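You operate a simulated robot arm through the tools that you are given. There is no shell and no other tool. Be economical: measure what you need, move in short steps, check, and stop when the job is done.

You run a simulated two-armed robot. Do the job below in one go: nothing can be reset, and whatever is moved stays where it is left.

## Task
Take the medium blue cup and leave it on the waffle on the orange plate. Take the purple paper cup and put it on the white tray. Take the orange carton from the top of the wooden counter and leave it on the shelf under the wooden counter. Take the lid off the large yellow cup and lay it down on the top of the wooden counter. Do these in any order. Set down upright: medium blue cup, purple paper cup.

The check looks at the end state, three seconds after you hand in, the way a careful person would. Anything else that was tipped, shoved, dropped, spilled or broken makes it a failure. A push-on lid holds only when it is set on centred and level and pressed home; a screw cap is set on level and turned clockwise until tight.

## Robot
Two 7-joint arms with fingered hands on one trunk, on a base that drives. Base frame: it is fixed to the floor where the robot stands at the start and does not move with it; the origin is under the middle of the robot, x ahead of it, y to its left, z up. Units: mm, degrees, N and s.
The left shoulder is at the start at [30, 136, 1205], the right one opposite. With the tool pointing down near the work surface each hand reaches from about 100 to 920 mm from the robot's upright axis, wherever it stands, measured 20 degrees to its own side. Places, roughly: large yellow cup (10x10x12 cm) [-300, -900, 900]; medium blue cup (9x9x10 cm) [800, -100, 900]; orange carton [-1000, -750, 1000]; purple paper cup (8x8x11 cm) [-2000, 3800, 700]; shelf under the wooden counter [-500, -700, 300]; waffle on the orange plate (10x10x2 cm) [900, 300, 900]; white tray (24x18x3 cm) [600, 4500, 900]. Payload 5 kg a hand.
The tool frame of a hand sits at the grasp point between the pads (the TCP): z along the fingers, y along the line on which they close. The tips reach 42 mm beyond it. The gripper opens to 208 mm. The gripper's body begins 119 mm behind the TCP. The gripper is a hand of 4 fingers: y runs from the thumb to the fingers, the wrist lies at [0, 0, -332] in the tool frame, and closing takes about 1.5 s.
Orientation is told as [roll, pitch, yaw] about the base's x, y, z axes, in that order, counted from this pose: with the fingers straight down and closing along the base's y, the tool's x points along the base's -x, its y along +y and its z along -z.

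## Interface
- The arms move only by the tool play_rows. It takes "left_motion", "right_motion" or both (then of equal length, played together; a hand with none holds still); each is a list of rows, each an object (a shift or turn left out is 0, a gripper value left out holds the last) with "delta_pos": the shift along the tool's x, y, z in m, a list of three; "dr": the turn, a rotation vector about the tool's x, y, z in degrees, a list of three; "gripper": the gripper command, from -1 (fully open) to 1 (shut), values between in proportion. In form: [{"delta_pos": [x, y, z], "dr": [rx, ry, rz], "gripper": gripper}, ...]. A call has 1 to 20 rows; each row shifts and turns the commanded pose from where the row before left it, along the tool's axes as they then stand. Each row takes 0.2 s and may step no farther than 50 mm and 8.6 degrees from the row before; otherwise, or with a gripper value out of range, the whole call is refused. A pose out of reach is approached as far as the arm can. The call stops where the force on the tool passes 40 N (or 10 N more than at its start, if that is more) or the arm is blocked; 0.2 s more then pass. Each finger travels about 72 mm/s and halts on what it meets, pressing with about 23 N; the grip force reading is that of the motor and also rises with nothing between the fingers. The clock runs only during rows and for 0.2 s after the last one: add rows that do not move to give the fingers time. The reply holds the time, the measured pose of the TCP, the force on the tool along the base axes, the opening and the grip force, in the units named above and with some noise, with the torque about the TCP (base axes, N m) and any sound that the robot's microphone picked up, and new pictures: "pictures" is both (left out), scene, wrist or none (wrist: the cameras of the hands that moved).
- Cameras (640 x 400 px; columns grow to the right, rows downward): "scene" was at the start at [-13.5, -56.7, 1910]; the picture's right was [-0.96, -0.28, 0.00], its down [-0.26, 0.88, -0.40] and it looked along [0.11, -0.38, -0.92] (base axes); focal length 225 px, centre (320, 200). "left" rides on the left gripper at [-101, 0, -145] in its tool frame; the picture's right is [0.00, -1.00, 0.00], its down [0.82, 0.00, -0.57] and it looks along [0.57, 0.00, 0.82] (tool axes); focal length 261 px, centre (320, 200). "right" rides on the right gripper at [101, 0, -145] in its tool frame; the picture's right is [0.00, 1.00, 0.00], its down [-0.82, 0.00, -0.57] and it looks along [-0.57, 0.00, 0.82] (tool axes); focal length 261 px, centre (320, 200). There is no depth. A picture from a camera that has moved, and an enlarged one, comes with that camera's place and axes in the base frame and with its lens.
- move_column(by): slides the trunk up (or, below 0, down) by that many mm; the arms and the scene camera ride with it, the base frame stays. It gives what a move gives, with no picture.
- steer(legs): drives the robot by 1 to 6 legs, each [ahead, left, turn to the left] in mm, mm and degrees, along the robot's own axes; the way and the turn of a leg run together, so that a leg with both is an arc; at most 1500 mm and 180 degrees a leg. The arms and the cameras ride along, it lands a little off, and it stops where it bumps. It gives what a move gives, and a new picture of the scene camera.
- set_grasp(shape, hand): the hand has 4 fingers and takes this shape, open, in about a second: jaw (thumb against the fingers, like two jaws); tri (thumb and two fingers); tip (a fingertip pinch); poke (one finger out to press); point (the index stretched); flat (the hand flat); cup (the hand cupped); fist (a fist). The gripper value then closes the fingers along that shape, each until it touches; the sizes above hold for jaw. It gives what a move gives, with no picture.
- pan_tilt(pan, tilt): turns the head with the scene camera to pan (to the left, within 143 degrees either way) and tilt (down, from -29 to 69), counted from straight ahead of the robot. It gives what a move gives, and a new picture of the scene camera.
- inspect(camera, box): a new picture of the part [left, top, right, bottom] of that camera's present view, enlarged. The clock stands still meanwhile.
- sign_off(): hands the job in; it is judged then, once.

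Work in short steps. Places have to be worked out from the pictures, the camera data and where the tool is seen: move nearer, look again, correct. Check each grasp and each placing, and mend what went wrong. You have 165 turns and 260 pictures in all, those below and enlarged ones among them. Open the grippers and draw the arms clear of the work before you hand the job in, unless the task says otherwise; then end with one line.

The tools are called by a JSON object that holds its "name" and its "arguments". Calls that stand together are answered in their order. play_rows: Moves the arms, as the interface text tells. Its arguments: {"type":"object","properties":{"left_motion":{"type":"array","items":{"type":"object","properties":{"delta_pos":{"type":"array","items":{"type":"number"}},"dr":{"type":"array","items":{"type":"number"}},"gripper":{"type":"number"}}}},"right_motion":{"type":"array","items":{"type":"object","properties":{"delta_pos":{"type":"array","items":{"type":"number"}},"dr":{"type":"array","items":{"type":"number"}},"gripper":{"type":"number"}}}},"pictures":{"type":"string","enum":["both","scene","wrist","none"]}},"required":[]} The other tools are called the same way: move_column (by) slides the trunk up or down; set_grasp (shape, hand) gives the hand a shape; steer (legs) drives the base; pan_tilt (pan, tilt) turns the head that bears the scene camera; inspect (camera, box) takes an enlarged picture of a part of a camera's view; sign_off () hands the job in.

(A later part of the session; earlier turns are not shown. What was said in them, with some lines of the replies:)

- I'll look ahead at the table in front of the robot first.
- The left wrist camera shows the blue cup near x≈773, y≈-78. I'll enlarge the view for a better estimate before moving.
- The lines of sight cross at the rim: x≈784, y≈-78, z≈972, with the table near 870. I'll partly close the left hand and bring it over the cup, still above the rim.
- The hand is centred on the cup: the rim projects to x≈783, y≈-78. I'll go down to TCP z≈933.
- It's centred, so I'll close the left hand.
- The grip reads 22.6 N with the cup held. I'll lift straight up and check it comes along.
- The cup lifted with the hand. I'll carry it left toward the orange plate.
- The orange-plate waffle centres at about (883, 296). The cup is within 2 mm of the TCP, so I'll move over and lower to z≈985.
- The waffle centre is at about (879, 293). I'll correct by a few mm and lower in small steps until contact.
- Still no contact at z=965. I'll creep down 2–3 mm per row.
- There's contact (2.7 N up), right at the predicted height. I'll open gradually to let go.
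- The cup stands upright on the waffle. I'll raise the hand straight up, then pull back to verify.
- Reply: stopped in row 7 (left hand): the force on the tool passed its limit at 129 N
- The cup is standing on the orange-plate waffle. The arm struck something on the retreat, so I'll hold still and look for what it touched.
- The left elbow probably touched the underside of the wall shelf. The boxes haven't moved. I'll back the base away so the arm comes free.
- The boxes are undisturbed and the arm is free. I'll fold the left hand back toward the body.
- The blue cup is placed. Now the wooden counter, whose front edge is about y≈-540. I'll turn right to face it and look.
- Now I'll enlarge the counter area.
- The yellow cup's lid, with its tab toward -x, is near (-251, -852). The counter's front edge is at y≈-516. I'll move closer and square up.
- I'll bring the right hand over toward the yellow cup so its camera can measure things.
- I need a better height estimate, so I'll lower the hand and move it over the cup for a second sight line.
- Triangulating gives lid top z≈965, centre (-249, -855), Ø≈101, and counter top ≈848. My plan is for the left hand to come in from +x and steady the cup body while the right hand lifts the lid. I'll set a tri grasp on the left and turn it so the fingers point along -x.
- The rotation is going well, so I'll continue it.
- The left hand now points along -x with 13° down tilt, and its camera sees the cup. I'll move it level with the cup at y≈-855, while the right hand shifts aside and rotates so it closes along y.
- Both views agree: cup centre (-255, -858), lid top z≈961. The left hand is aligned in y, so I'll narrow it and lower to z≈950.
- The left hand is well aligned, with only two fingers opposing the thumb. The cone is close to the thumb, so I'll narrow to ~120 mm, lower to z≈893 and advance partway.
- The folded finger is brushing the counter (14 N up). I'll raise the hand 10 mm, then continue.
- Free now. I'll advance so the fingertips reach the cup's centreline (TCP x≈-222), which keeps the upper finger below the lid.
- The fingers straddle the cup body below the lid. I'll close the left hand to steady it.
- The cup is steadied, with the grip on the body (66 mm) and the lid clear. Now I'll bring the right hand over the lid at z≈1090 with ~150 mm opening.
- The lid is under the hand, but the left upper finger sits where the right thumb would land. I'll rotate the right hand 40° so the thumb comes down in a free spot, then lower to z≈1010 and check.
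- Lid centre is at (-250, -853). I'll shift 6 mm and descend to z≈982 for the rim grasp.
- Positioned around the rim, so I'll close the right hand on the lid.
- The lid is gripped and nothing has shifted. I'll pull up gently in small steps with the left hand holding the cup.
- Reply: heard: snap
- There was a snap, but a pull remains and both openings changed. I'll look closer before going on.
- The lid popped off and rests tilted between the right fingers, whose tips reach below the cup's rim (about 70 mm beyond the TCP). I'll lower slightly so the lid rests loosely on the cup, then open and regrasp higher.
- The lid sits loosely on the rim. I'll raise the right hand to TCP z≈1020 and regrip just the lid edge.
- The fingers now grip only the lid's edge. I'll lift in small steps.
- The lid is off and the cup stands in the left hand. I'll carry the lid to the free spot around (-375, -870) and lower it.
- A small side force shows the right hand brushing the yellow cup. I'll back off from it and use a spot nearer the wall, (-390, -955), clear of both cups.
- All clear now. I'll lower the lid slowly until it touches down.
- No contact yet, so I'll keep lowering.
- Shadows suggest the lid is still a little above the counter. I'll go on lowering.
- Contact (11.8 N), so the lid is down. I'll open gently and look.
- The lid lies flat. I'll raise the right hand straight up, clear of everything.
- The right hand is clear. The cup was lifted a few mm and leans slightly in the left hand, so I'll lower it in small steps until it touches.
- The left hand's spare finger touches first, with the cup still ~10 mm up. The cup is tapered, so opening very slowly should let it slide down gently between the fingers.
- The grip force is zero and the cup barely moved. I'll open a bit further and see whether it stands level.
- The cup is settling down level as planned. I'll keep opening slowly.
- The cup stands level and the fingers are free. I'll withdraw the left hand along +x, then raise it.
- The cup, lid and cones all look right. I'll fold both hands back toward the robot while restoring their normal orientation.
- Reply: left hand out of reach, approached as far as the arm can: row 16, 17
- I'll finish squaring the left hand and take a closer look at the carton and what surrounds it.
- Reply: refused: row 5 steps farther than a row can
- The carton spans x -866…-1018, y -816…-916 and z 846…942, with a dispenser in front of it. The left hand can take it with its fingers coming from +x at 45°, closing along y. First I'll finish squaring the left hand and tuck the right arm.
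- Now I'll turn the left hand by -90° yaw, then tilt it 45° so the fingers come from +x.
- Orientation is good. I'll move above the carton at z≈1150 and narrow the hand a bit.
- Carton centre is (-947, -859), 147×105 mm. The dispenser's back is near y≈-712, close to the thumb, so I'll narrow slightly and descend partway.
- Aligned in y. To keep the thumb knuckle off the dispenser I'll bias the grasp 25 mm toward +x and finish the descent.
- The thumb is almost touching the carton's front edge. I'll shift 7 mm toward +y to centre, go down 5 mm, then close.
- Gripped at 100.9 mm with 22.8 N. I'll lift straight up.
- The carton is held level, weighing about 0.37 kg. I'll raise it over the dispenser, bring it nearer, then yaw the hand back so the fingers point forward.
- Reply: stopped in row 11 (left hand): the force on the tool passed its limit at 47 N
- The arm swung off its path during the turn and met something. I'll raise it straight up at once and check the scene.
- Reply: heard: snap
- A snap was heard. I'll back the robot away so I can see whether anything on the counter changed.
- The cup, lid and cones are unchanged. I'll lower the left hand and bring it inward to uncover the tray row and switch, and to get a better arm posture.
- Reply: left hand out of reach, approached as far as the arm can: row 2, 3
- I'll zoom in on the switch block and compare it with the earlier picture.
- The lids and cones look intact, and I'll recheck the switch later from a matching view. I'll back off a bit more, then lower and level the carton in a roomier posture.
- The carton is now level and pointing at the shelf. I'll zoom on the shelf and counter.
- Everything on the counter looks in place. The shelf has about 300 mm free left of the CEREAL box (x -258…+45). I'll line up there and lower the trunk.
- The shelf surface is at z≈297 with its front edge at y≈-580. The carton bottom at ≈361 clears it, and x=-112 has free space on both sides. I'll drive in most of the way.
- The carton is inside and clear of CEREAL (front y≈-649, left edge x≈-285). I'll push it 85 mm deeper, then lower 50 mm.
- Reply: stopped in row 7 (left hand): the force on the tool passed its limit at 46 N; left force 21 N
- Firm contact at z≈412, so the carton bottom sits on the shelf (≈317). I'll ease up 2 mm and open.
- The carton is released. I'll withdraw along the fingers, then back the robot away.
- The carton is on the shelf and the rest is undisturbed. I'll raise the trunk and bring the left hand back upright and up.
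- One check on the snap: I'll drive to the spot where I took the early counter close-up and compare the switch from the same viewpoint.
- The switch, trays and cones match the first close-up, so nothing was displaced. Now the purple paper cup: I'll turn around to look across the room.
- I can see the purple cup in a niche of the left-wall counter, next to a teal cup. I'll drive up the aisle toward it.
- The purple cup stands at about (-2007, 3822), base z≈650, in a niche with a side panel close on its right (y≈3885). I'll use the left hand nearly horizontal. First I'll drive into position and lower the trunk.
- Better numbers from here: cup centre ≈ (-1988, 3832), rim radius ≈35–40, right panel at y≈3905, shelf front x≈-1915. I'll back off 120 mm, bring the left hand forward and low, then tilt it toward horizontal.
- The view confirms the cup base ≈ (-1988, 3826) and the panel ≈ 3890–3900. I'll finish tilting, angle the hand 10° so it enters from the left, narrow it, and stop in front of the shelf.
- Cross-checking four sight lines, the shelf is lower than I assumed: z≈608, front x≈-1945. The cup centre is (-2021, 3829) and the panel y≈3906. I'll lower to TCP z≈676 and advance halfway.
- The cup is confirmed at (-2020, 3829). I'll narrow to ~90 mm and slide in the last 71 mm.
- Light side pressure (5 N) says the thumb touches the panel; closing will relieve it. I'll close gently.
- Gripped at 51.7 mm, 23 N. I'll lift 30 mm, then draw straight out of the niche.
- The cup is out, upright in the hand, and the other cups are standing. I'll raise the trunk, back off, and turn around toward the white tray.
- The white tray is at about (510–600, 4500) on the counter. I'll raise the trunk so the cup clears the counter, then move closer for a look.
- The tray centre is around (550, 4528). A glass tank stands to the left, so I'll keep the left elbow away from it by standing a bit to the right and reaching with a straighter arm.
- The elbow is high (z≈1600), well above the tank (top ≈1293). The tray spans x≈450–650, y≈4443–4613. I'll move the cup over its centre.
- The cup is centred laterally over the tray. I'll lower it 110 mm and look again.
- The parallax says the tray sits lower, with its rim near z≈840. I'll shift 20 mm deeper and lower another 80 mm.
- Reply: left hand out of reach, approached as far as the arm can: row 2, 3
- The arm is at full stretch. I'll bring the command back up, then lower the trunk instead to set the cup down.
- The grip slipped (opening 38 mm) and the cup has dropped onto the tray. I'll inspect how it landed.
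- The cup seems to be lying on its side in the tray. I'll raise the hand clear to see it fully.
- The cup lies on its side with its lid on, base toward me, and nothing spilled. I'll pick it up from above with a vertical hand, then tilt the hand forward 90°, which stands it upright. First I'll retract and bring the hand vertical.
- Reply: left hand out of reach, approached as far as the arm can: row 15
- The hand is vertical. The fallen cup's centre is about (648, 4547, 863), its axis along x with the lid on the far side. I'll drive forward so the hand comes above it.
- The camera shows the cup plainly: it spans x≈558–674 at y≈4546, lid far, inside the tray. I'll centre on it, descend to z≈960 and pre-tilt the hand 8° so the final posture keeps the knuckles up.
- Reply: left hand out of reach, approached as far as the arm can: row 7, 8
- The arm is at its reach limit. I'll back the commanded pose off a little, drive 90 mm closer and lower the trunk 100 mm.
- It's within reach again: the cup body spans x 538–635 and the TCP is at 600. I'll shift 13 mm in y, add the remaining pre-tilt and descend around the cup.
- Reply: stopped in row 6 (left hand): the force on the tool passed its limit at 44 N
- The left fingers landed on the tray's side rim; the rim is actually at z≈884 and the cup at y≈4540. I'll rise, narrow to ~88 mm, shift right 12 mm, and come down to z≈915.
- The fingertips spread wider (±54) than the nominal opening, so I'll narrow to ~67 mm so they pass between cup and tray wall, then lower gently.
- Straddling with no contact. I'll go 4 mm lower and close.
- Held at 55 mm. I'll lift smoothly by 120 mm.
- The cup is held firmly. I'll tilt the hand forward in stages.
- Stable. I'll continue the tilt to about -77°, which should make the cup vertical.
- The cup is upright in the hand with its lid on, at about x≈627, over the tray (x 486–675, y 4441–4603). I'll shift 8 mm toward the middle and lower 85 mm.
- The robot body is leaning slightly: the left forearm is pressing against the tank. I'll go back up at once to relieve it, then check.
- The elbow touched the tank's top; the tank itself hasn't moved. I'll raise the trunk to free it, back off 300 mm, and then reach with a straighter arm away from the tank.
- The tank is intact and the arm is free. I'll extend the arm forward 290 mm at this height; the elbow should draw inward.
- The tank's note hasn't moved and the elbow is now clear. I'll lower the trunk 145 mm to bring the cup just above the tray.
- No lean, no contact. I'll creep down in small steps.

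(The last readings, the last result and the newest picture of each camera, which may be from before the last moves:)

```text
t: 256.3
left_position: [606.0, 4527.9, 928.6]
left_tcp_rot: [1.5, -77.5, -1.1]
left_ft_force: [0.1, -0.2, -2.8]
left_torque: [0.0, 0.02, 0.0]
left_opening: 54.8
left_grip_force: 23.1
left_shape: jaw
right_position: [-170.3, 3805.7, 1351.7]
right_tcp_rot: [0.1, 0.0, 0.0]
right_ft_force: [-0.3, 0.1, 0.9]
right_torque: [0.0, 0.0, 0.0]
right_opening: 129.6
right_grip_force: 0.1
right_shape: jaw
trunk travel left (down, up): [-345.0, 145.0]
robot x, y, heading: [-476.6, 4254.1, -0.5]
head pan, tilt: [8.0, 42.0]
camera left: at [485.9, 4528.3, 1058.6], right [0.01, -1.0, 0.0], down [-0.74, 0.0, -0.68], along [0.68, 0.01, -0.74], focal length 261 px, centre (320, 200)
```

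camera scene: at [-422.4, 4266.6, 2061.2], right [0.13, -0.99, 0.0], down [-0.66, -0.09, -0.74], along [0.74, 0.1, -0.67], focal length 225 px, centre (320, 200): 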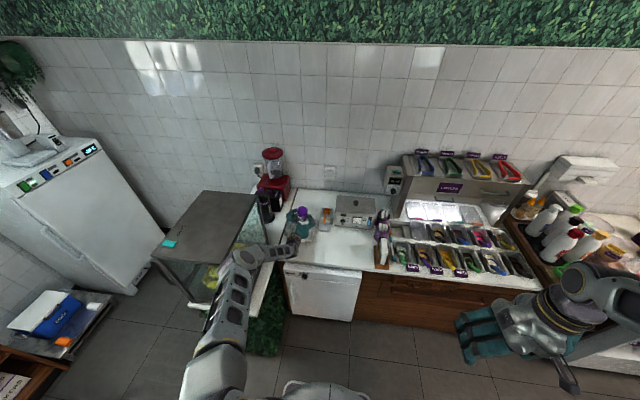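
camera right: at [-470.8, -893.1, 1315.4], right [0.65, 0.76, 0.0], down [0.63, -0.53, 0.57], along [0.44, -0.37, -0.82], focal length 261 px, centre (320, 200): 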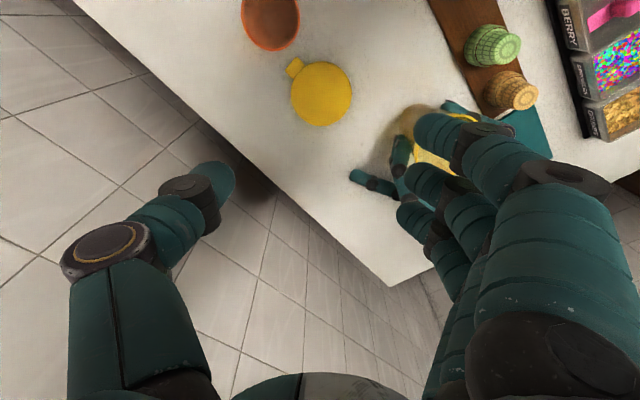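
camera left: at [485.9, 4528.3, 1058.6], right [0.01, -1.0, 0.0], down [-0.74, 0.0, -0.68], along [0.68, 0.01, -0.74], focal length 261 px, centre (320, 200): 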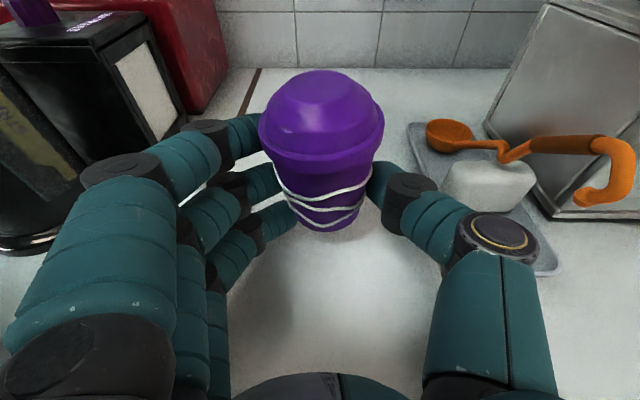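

{"name": "play_rows", "arguments": {"left_motion": [{"delta_pos": [0.0039, 0, 0.0009]}, {"delta_pos": [0.0029, 0, 0.0007]}, {}], "pictures": "none"}}

{"name": "play_rows", "arguments": {"left_motion": [{"delta_pos": [0.0029, 0, 0.0007]}, {"delta_pos": [0.002, 0, 0.0004]}, {}], "pictures": "none"}}

```text
t: 257.1
left_position: [604.4, 4527.4, 920.2]
left_tcp_rot: [1.6, -77.4, -1.2]
left_ft_force: [-1.2, -0.5, -2.3]
left_torque: [0.0, 0.06, 0.0]
left_opening: 54.8
left_grip_force: 22.8
left_shape: jaw
right_position: [-170.7, 3805.8, 1352.2]
right_tcp_rot: [0.0, 0.0, 0.0]
right_ft_force: [-0.5, -0.2, 0.7]
right_torque: [-0.04, 0.01, -0.03]
right_opening: 129.5
right_grip_force: 0.1
right_shape: jaw
trunk travel left (down, up): [-345.0, 145.0]
robot x, y, heading: [-477.5, 4254.6, -0.6]
head pan, tilt: [8.0, 42.0]
```

```text
t: 257.9
left_position: [604.6, 4527.9, 915.4]
left_tcp_rot: [1.6, -77.5, -1.3]
left_ft_force: [0.1, 0.9, -2.6]
left_torque: [0.0, 0.07, 0.0]
left_opening: 54.7
left_grip_force: 23.2
left_shape: jaw
right_position: [-170.7, 3804.4, 1351.8]
right_tcp_rot: [0.0, 0.0, 0.0]
right_ft_force: [0.5, 0.8, -0.1]
right_torque: [-0.03, -0.03, -0.01]
right_opening: 129.6
right_grip_force: 0.1
right_shape: jaw
trunk travel left (down, up): [-345.0, 145.0]
robot x, y, heading: [-477.3, 4258.4, -0.2]
head pan, tilt: [8.0, 42.0]
```

Still free, so I'll continue.

{"name": "play_rows", "arguments": {"left_motion": [{"delta_pos": [0.0029, 0, 0.0007]}, {"delta_pos": [0.0029, 0, 0.0007]}, {}], "pictures": "none"}}

{"name": "play_rows", "arguments": {"left_motion": [{"delta_pos": [0.0029, 0, 0.0007]}, {"delta_pos": [0.002, 0, 0.0004]}, {}], "pictures": "wrist"}}

```text
t: 258.7
left_position: [605.9, 4526.8, 912.3]
left_tcp_rot: [2.0, -77.5, -1.7]
left_ft_force: [1.4, -2.5, 5.5]
left_torque: [0.53, 0.42, 0.03]
left_opening: 54.6
left_grip_force: 23.1
left_shape: jaw
right_position: [-170.6, 3804.6, 1352.2]
right_tcp_rot: [0.0, 0.0, 0.0]
right_ft_force: [-0.6, -1.1, -0.4]
right_torque: [0.0, -0.05, 0.0]
right_opening: 129.5
right_grip_force: 0.1
right_shape: jaw
trunk travel left (down, up): [-345.0, 145.0]
robot x, y, heading: [-472.0, 4257.2, -0.5]
head pan, tilt: [8.0, 42.0]
```

```text
t: 259.5
left_position: [605.4, 4526.7, 907.3]
left_tcp_rot: [1.8, -77.6, -1.4]
left_ft_force: [2.1, -3.2, 14.0]
left_torque: [0.47, -0.23, 0.07]
left_opening: 54.5
left_grip_force: 23.3
left_shape: jaw
right_position: [-172.3, 3804.5, 1350.3]
right_tcp_rot: [0.0, -0.1, 0.0]
right_ft_force: [-0.1, 0.8, -0.3]
right_torque: [0.03, -0.03, -0.04]
right_opening: 129.4
right_grip_force: 0.1
right_shape: jaw
trunk travel left (down, up): [-345.0, 145.0]
robot x, y, heading: [-478.1, 4255.7, -0.8]
head pan, tilt: [8.0, 42.0]
camera left: at [485.7, 4526.9, 1037.8], right [0.01, -1.0, 0.0], down [-0.74, 0.0, -0.68], along [0.68, 0.01, -0.74], focal length 261 px, centre (320, 200)
```

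left: 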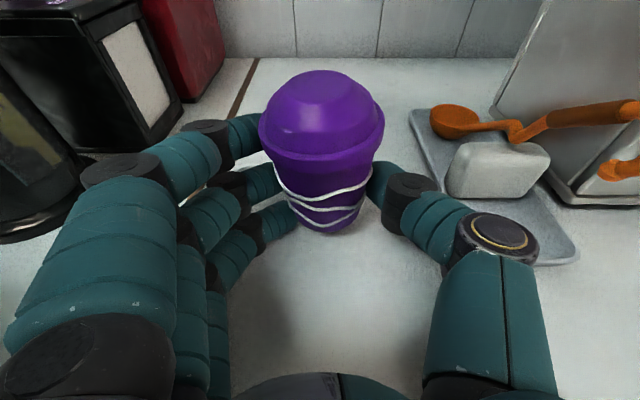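

Contact (14 N) at the predicted height. I'll ease up 2 mm and open very slowly so the cup settles.

{"name": "play_rows", "arguments": {"left_motion": [{"delta_pos": [-0.002, 0, -0.0004], "gripper": 0.5}, {"gripper": 0.47}, {"gripper": 0.45}, {"gripper": 0.43}, {"gripper": 0.41}, {"gripper": 0.39}, {}], "pictures": "wrist"}}

```text
t: 261.1
left_position: [605.3, 4528.9, 907.8]
left_tcp_rot: [1.7, -77.4, -1.1]
left_ft_force: [-0.1, -3.2, 7.0]
left_torque: [0.11, -0.06, -0.06]
left_opening: 61.9
left_grip_force: 0.2
left_shape: jaw
right_position: [-170.4, 3805.4, 1352.5]
right_tcp_rot: [0.0, -0.2, 0.0]
right_ft_force: [0.0, 0.2, 0.0]
right_torque: [-0.01, 0.01, -0.02]
right_opening: 129.6
right_grip_force: 0.1
right_shape: jaw
trunk travel left (down, up): [-345.0, 145.0]
robot x, y, heading: [-478.1, 4254.7, -0.5]
head pan, tilt: [8.0, 42.0]
camera left: at [485.4, 4527.5, 1038.0], right [0.01, -1.0, 0.0], down [-0.74, 0.0, -0.68], along [0.68, 0.01, -0.74], focal length 261 px, centre (320, 200)
```

left: 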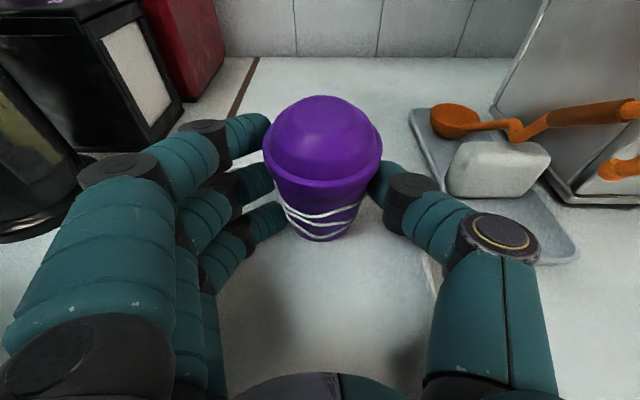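

The cup settled onto the tray, standing. I'll raise 3 mm and open further.

{"name": "play_rows", "arguments": {"left_motion": [{"delta_pos": [-0.003, 0, -0.0006], "gripper": 0.36}, {"gripper": 0.32}, {"gripper": 0.28}, {"gripper": 0.22}, {"gripper": 0.16}, {}], "pictures": "wrist"}}

```text
t: 262.5
left_position: [605.9, 4526.5, 910.6]
left_tcp_rot: [1.6, -77.4, -1.2]
left_ft_force: [0.4, -0.9, 1.0]
left_torque: [-0.01, 0.03, 0.06]
left_opening: 86.1
left_grip_force: 0.0
left_shape: jaw
right_position: [-170.8, 3804.3, 1351.6]
right_tcp_rot: [0.0, 0.0, 0.0]
right_ft_force: [0.8, 0.2, -0.1]
right_torque: [0.0, -0.02, 0.0]
right_opening: 129.4
right_grip_force: 0.0
right_shape: jaw
trunk travel left (down, up): [-345.0, 145.0]
robot x, y, heading: [-475.6, 4257.6, -0.9]
head pan, tilt: [8.0, 42.0]
camera left: at [485.7, 4527.4, 1040.8], right [0.01, -1.0, 0.0], down [-0.74, 0.0, -0.68], along [0.68, 0.01, -0.74], focal length 261 px, centre (320, 200)
```

left: 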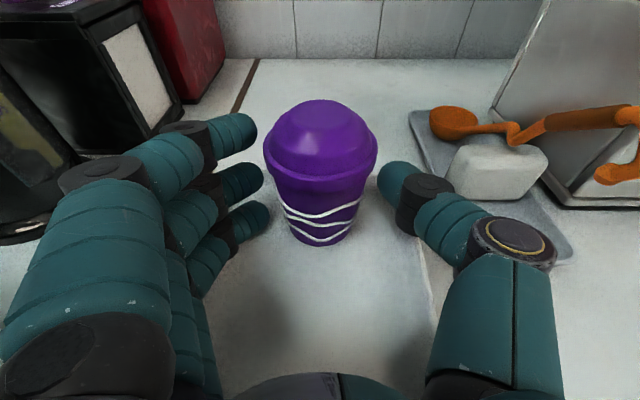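

The cup stands upright on the tray, free of the fingers. I'll withdraw straight back and up.

{"name": "play_rows", "arguments": {"left_motion": [{"delta_pos": [0, 0, -0.015]}, {"delta_pos": [0, 0, -0.025]}, {"delta_pos": [-0.004, 0, -0.035]}, {"delta_pos": [-0.01, 0, -0.038]}, {"delta_pos": [-0.02, 0, -0.038]}, {"delta_pos": [-0.03, 0, -0.035]}, {"delta_pos": [-0.03, 0, -0.03]}, {"delta_pos": [-0.03, 0, -0.03]}, {}]}}

{"name": "inspect", "arguments": {"camera": "scene", "box": [230, 170, 390, 280]}}

```text
t: 264.5
left_position: [393.7, 4527.1, 1082.1]
left_tcp_rot: [1.5, -77.4, -1.0]
left_ft_force: [-1.0, 1.4, -0.4]
left_torque: [-0.01, -0.04, -0.14]
left_opening: 87.0
left_grip_force: 0.1
left_shape: jaw
right_position: [-169.0, 3805.8, 1352.5]
right_tcp_rot: [-0.1, 0.0, 0.0]
right_ft_force: [0.3, 1.2, 0.4]
right_torque: [-0.11, 0.05, -0.02]
right_opening: 129.6
right_grip_force: 0.1
right_shape: jaw
trunk travel left (down, up): [-345.0, 145.0]
robot x, y, heading: [-478.7, 4256.7, -0.4]
head pan, tilt: [8.0, 42.0]
camera scene: at [-421.8, 4268.9, 2061.0], right [0.13, -0.99, 0.0], down [-0.66, -0.09, -0.74], along [0.74, 0.1, -0.67], focal length 225 px, centre (320, 200)
camera left: at [274.9, 4527.1, 1212.6], right [0.01, -1.0, 0.0], down [-0.74, -0.01, -0.68], along [0.68, 0.01, -0.74], focal length 261 px, centre (320, 200)
```

scene: 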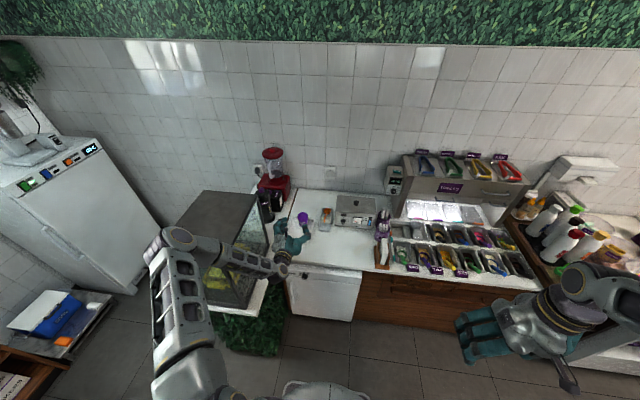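
left: 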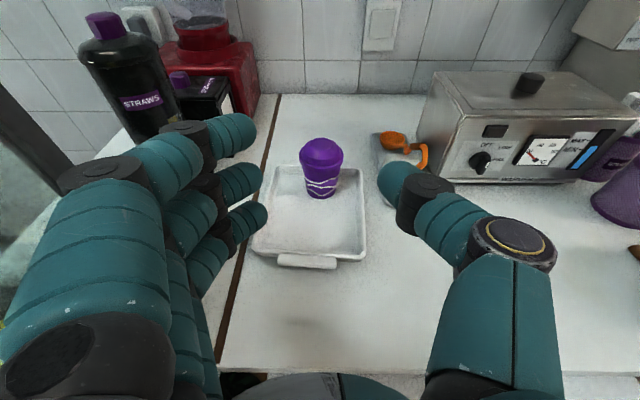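

```text
3.64 times, centred on (310, 225) of scene
camera zoom: at [-421.8, 4268.9, 2061.0], right [0.13, -0.99, 0.0], down [-0.66, -0.09, -0.74], along [0.74, 0.1, -0.67], focal length 817 px, centre (356, 109)
```

zoom: 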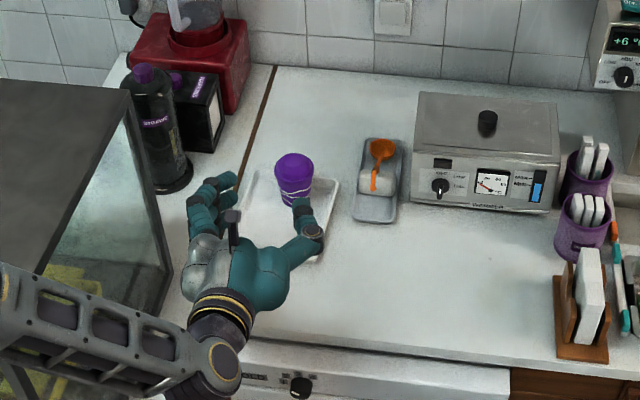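

The cup stands upright in the white tray. I'll raise the trunk a bit, back away, and open both hands.

{"name": "move_column", "arguments": {"by": 80}}

{"name": "steer", "arguments": {"legs": [[-400, 0, 0]]}}

{"name": "play_rows", "arguments": {"left_motion": [{"gripper": -1}, {}, {}, {}, {}], "right_motion": [{"gripper": -1}, {}, {}, {}, {}], "pictures": "scene"}}

{"name": "inspect", "arguments": {"camera": "scene", "box": [190, 150, 400, 300]}}

```text
t: 265.7
left_position: [394.4, 4524.0, 1161.6]
left_tcp_rot: [1.5, -77.3, -1.2]
left_ft_force: [-0.5, -0.1, -0.3]
left_torque: [0.01, -0.06, 0.01]
left_opening: 87.2
left_grip_force: 0.1
left_shape: jaw
right_position: [-169.9, 3805.0, 1431.0]
right_tcp_rot: [0.0, 0.1, 0.0]
right_ft_force: [-0.5, 0.6, -0.1]
right_torque: [-0.02, 0.03, 0.01]
right_opening: 129.3
right_grip_force: 0.0
right_shape: jaw
trunk travel left (down, up): [-425.0, 65.0]
robot x, y, heading: [-475.6, 4256.1, -0.5]
head pan, tilt: [8.0, 42.0]
```

```text
t: 268.2
left_position: [-2.9, 4526.9, 1162.8]
left_tcp_rot: [1.6, -77.4, -1.2]
left_ft_force: [1.0, -0.4, 0.3]
left_torque: [0.01, -0.01, -0.03]
left_opening: 87.2
left_grip_force: 0.1
left_shape: jaw
right_position: [-569.4, 3809.0, 1431.8]
right_tcp_rot: [0.0, 0.0, -0.1]
right_ft_force: [-0.6, 0.2, -0.2]
right_torque: [-0.01, -0.04, -0.02]
right_opening: 129.6
right_grip_force: 0.1
right_shape: jaw
trunk travel left (down, up): [-425.0, 65.0]
robot x, y, heading: [-876.0, 4256.8, -0.8]
head pan, tilt: [8.0, 42.0]
camera scene: at [-821.4, 4270.2, 2141.1], right [0.13, -0.99, 0.0], down [-0.66, -0.09, -0.74], along [0.74, 0.1, -0.67], focal length 225 px, centre (320, 200)
```

scene: 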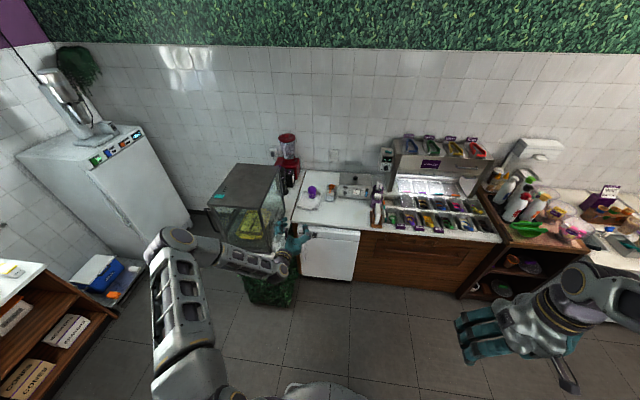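

```text
t: 269.4
left_position: [-3.5, 4526.7, 1162.3]
left_tcp_rot: [1.6, -77.3, -1.3]
left_ft_force: [0.1, 0.1, 0.0]
left_torque: [0.02, -0.03, 0.04]
left_opening: 208.0
left_grip_force: 0.1
left_shape: jaw
right_position: [-569.9, 3808.5, 1432.1]
right_tcp_rot: [0.0, 0.0, -0.1]
right_ft_force: [0.5, -0.3, -0.2]
right_torque: [0.03, -0.04, 0.0]
right_opening: 207.9
right_grip_force: 0.0
right_shape: jaw
trunk travel left (down, up): [-425.0, 65.0]
robot x, y, heading: [-874.2, 4258.4, -0.6]
head pan, tilt: [8.0, 42.0]
camera scene: at [-821.6, 4270.1, 2141.2], right [0.13, -0.99, 0.0], down [-0.66, -0.09, -0.74], along [0.74, 0.1, -0.67], focal length 225 px, centre (320, 200)
```

scene: 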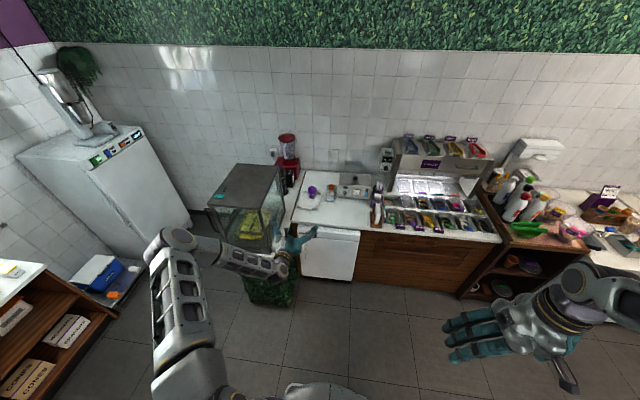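

```text
2.67 times, centred on (295, 225) of scene
camera zoom: at [-821.6, 4270.1, 2141.2], right [0.13, -0.99, 0.0], down [-0.66, -0.09, -0.74], along [0.74, 0.1, -0.67], focal length 599 px, centre (387, 133)
```

zoom: 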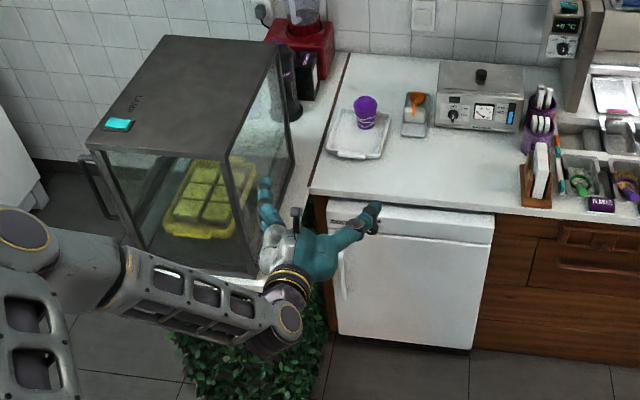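

The purple cup stands upright on the white tray and the tank is intact. I'll back off a little more so the arms are clear of everything.

{"name": "steer", "arguments": {"legs": [[-250, 0, 0]]}}

```text
t: 271.2
left_position: [-246.7, 4525.7, 1163.4]
left_tcp_rot: [1.6, -77.4, -1.4]
left_ft_force: [-0.2, 0.4, -0.7]
left_torque: [-0.01, 0.03, -0.01]
left_opening: 207.9
left_grip_force: 0.1
left_shape: jaw
right_position: [-816.8, 3810.4, 1433.2]
right_tcp_rot: [0.1, -0.1, -0.3]
right_ft_force: [-0.1, 0.4, 0.5]
right_torque: [0.01, -0.02, 0.01]
right_opening: 208.2
right_grip_force: 0.0
right_shape: jaw
trunk travel left (down, up): [-425.0, 65.0]
robot x, y, heading: [-1118.5, 4263.7, -0.8]
head pan, tilt: [8.0, 42.0]
camera scene: at [-1066.2, 4273.1, 2141.1], right [0.12, -0.99, 0.0], down [-0.66, -0.08, -0.74], along [0.74, 0.09, -0.67], focal length 225 px, centre (320, 200)
```

scene: 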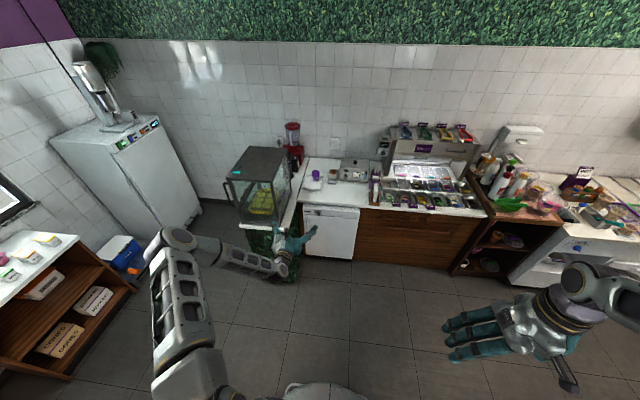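

All four placements are done, both hands are open and the arms are clear, so I'm handing in.

{"name": "sign_off", "arguments": {}}

```text
The job is handed in.
```

I handed the job in with all four items placed: the blue cup stands on the orange-plate waffle, the purple cup stands upright on the white tray, the orange carton is on the shelf under the counter, and the yellow cup's lid lies on the counter. The purple cup slipped and fell onto the tray before I stood it up, with no spill seen. My arm also knocked the wall shelf, the counter area (a snap was heard) and the glass tank; in later views nothing there looked moved.
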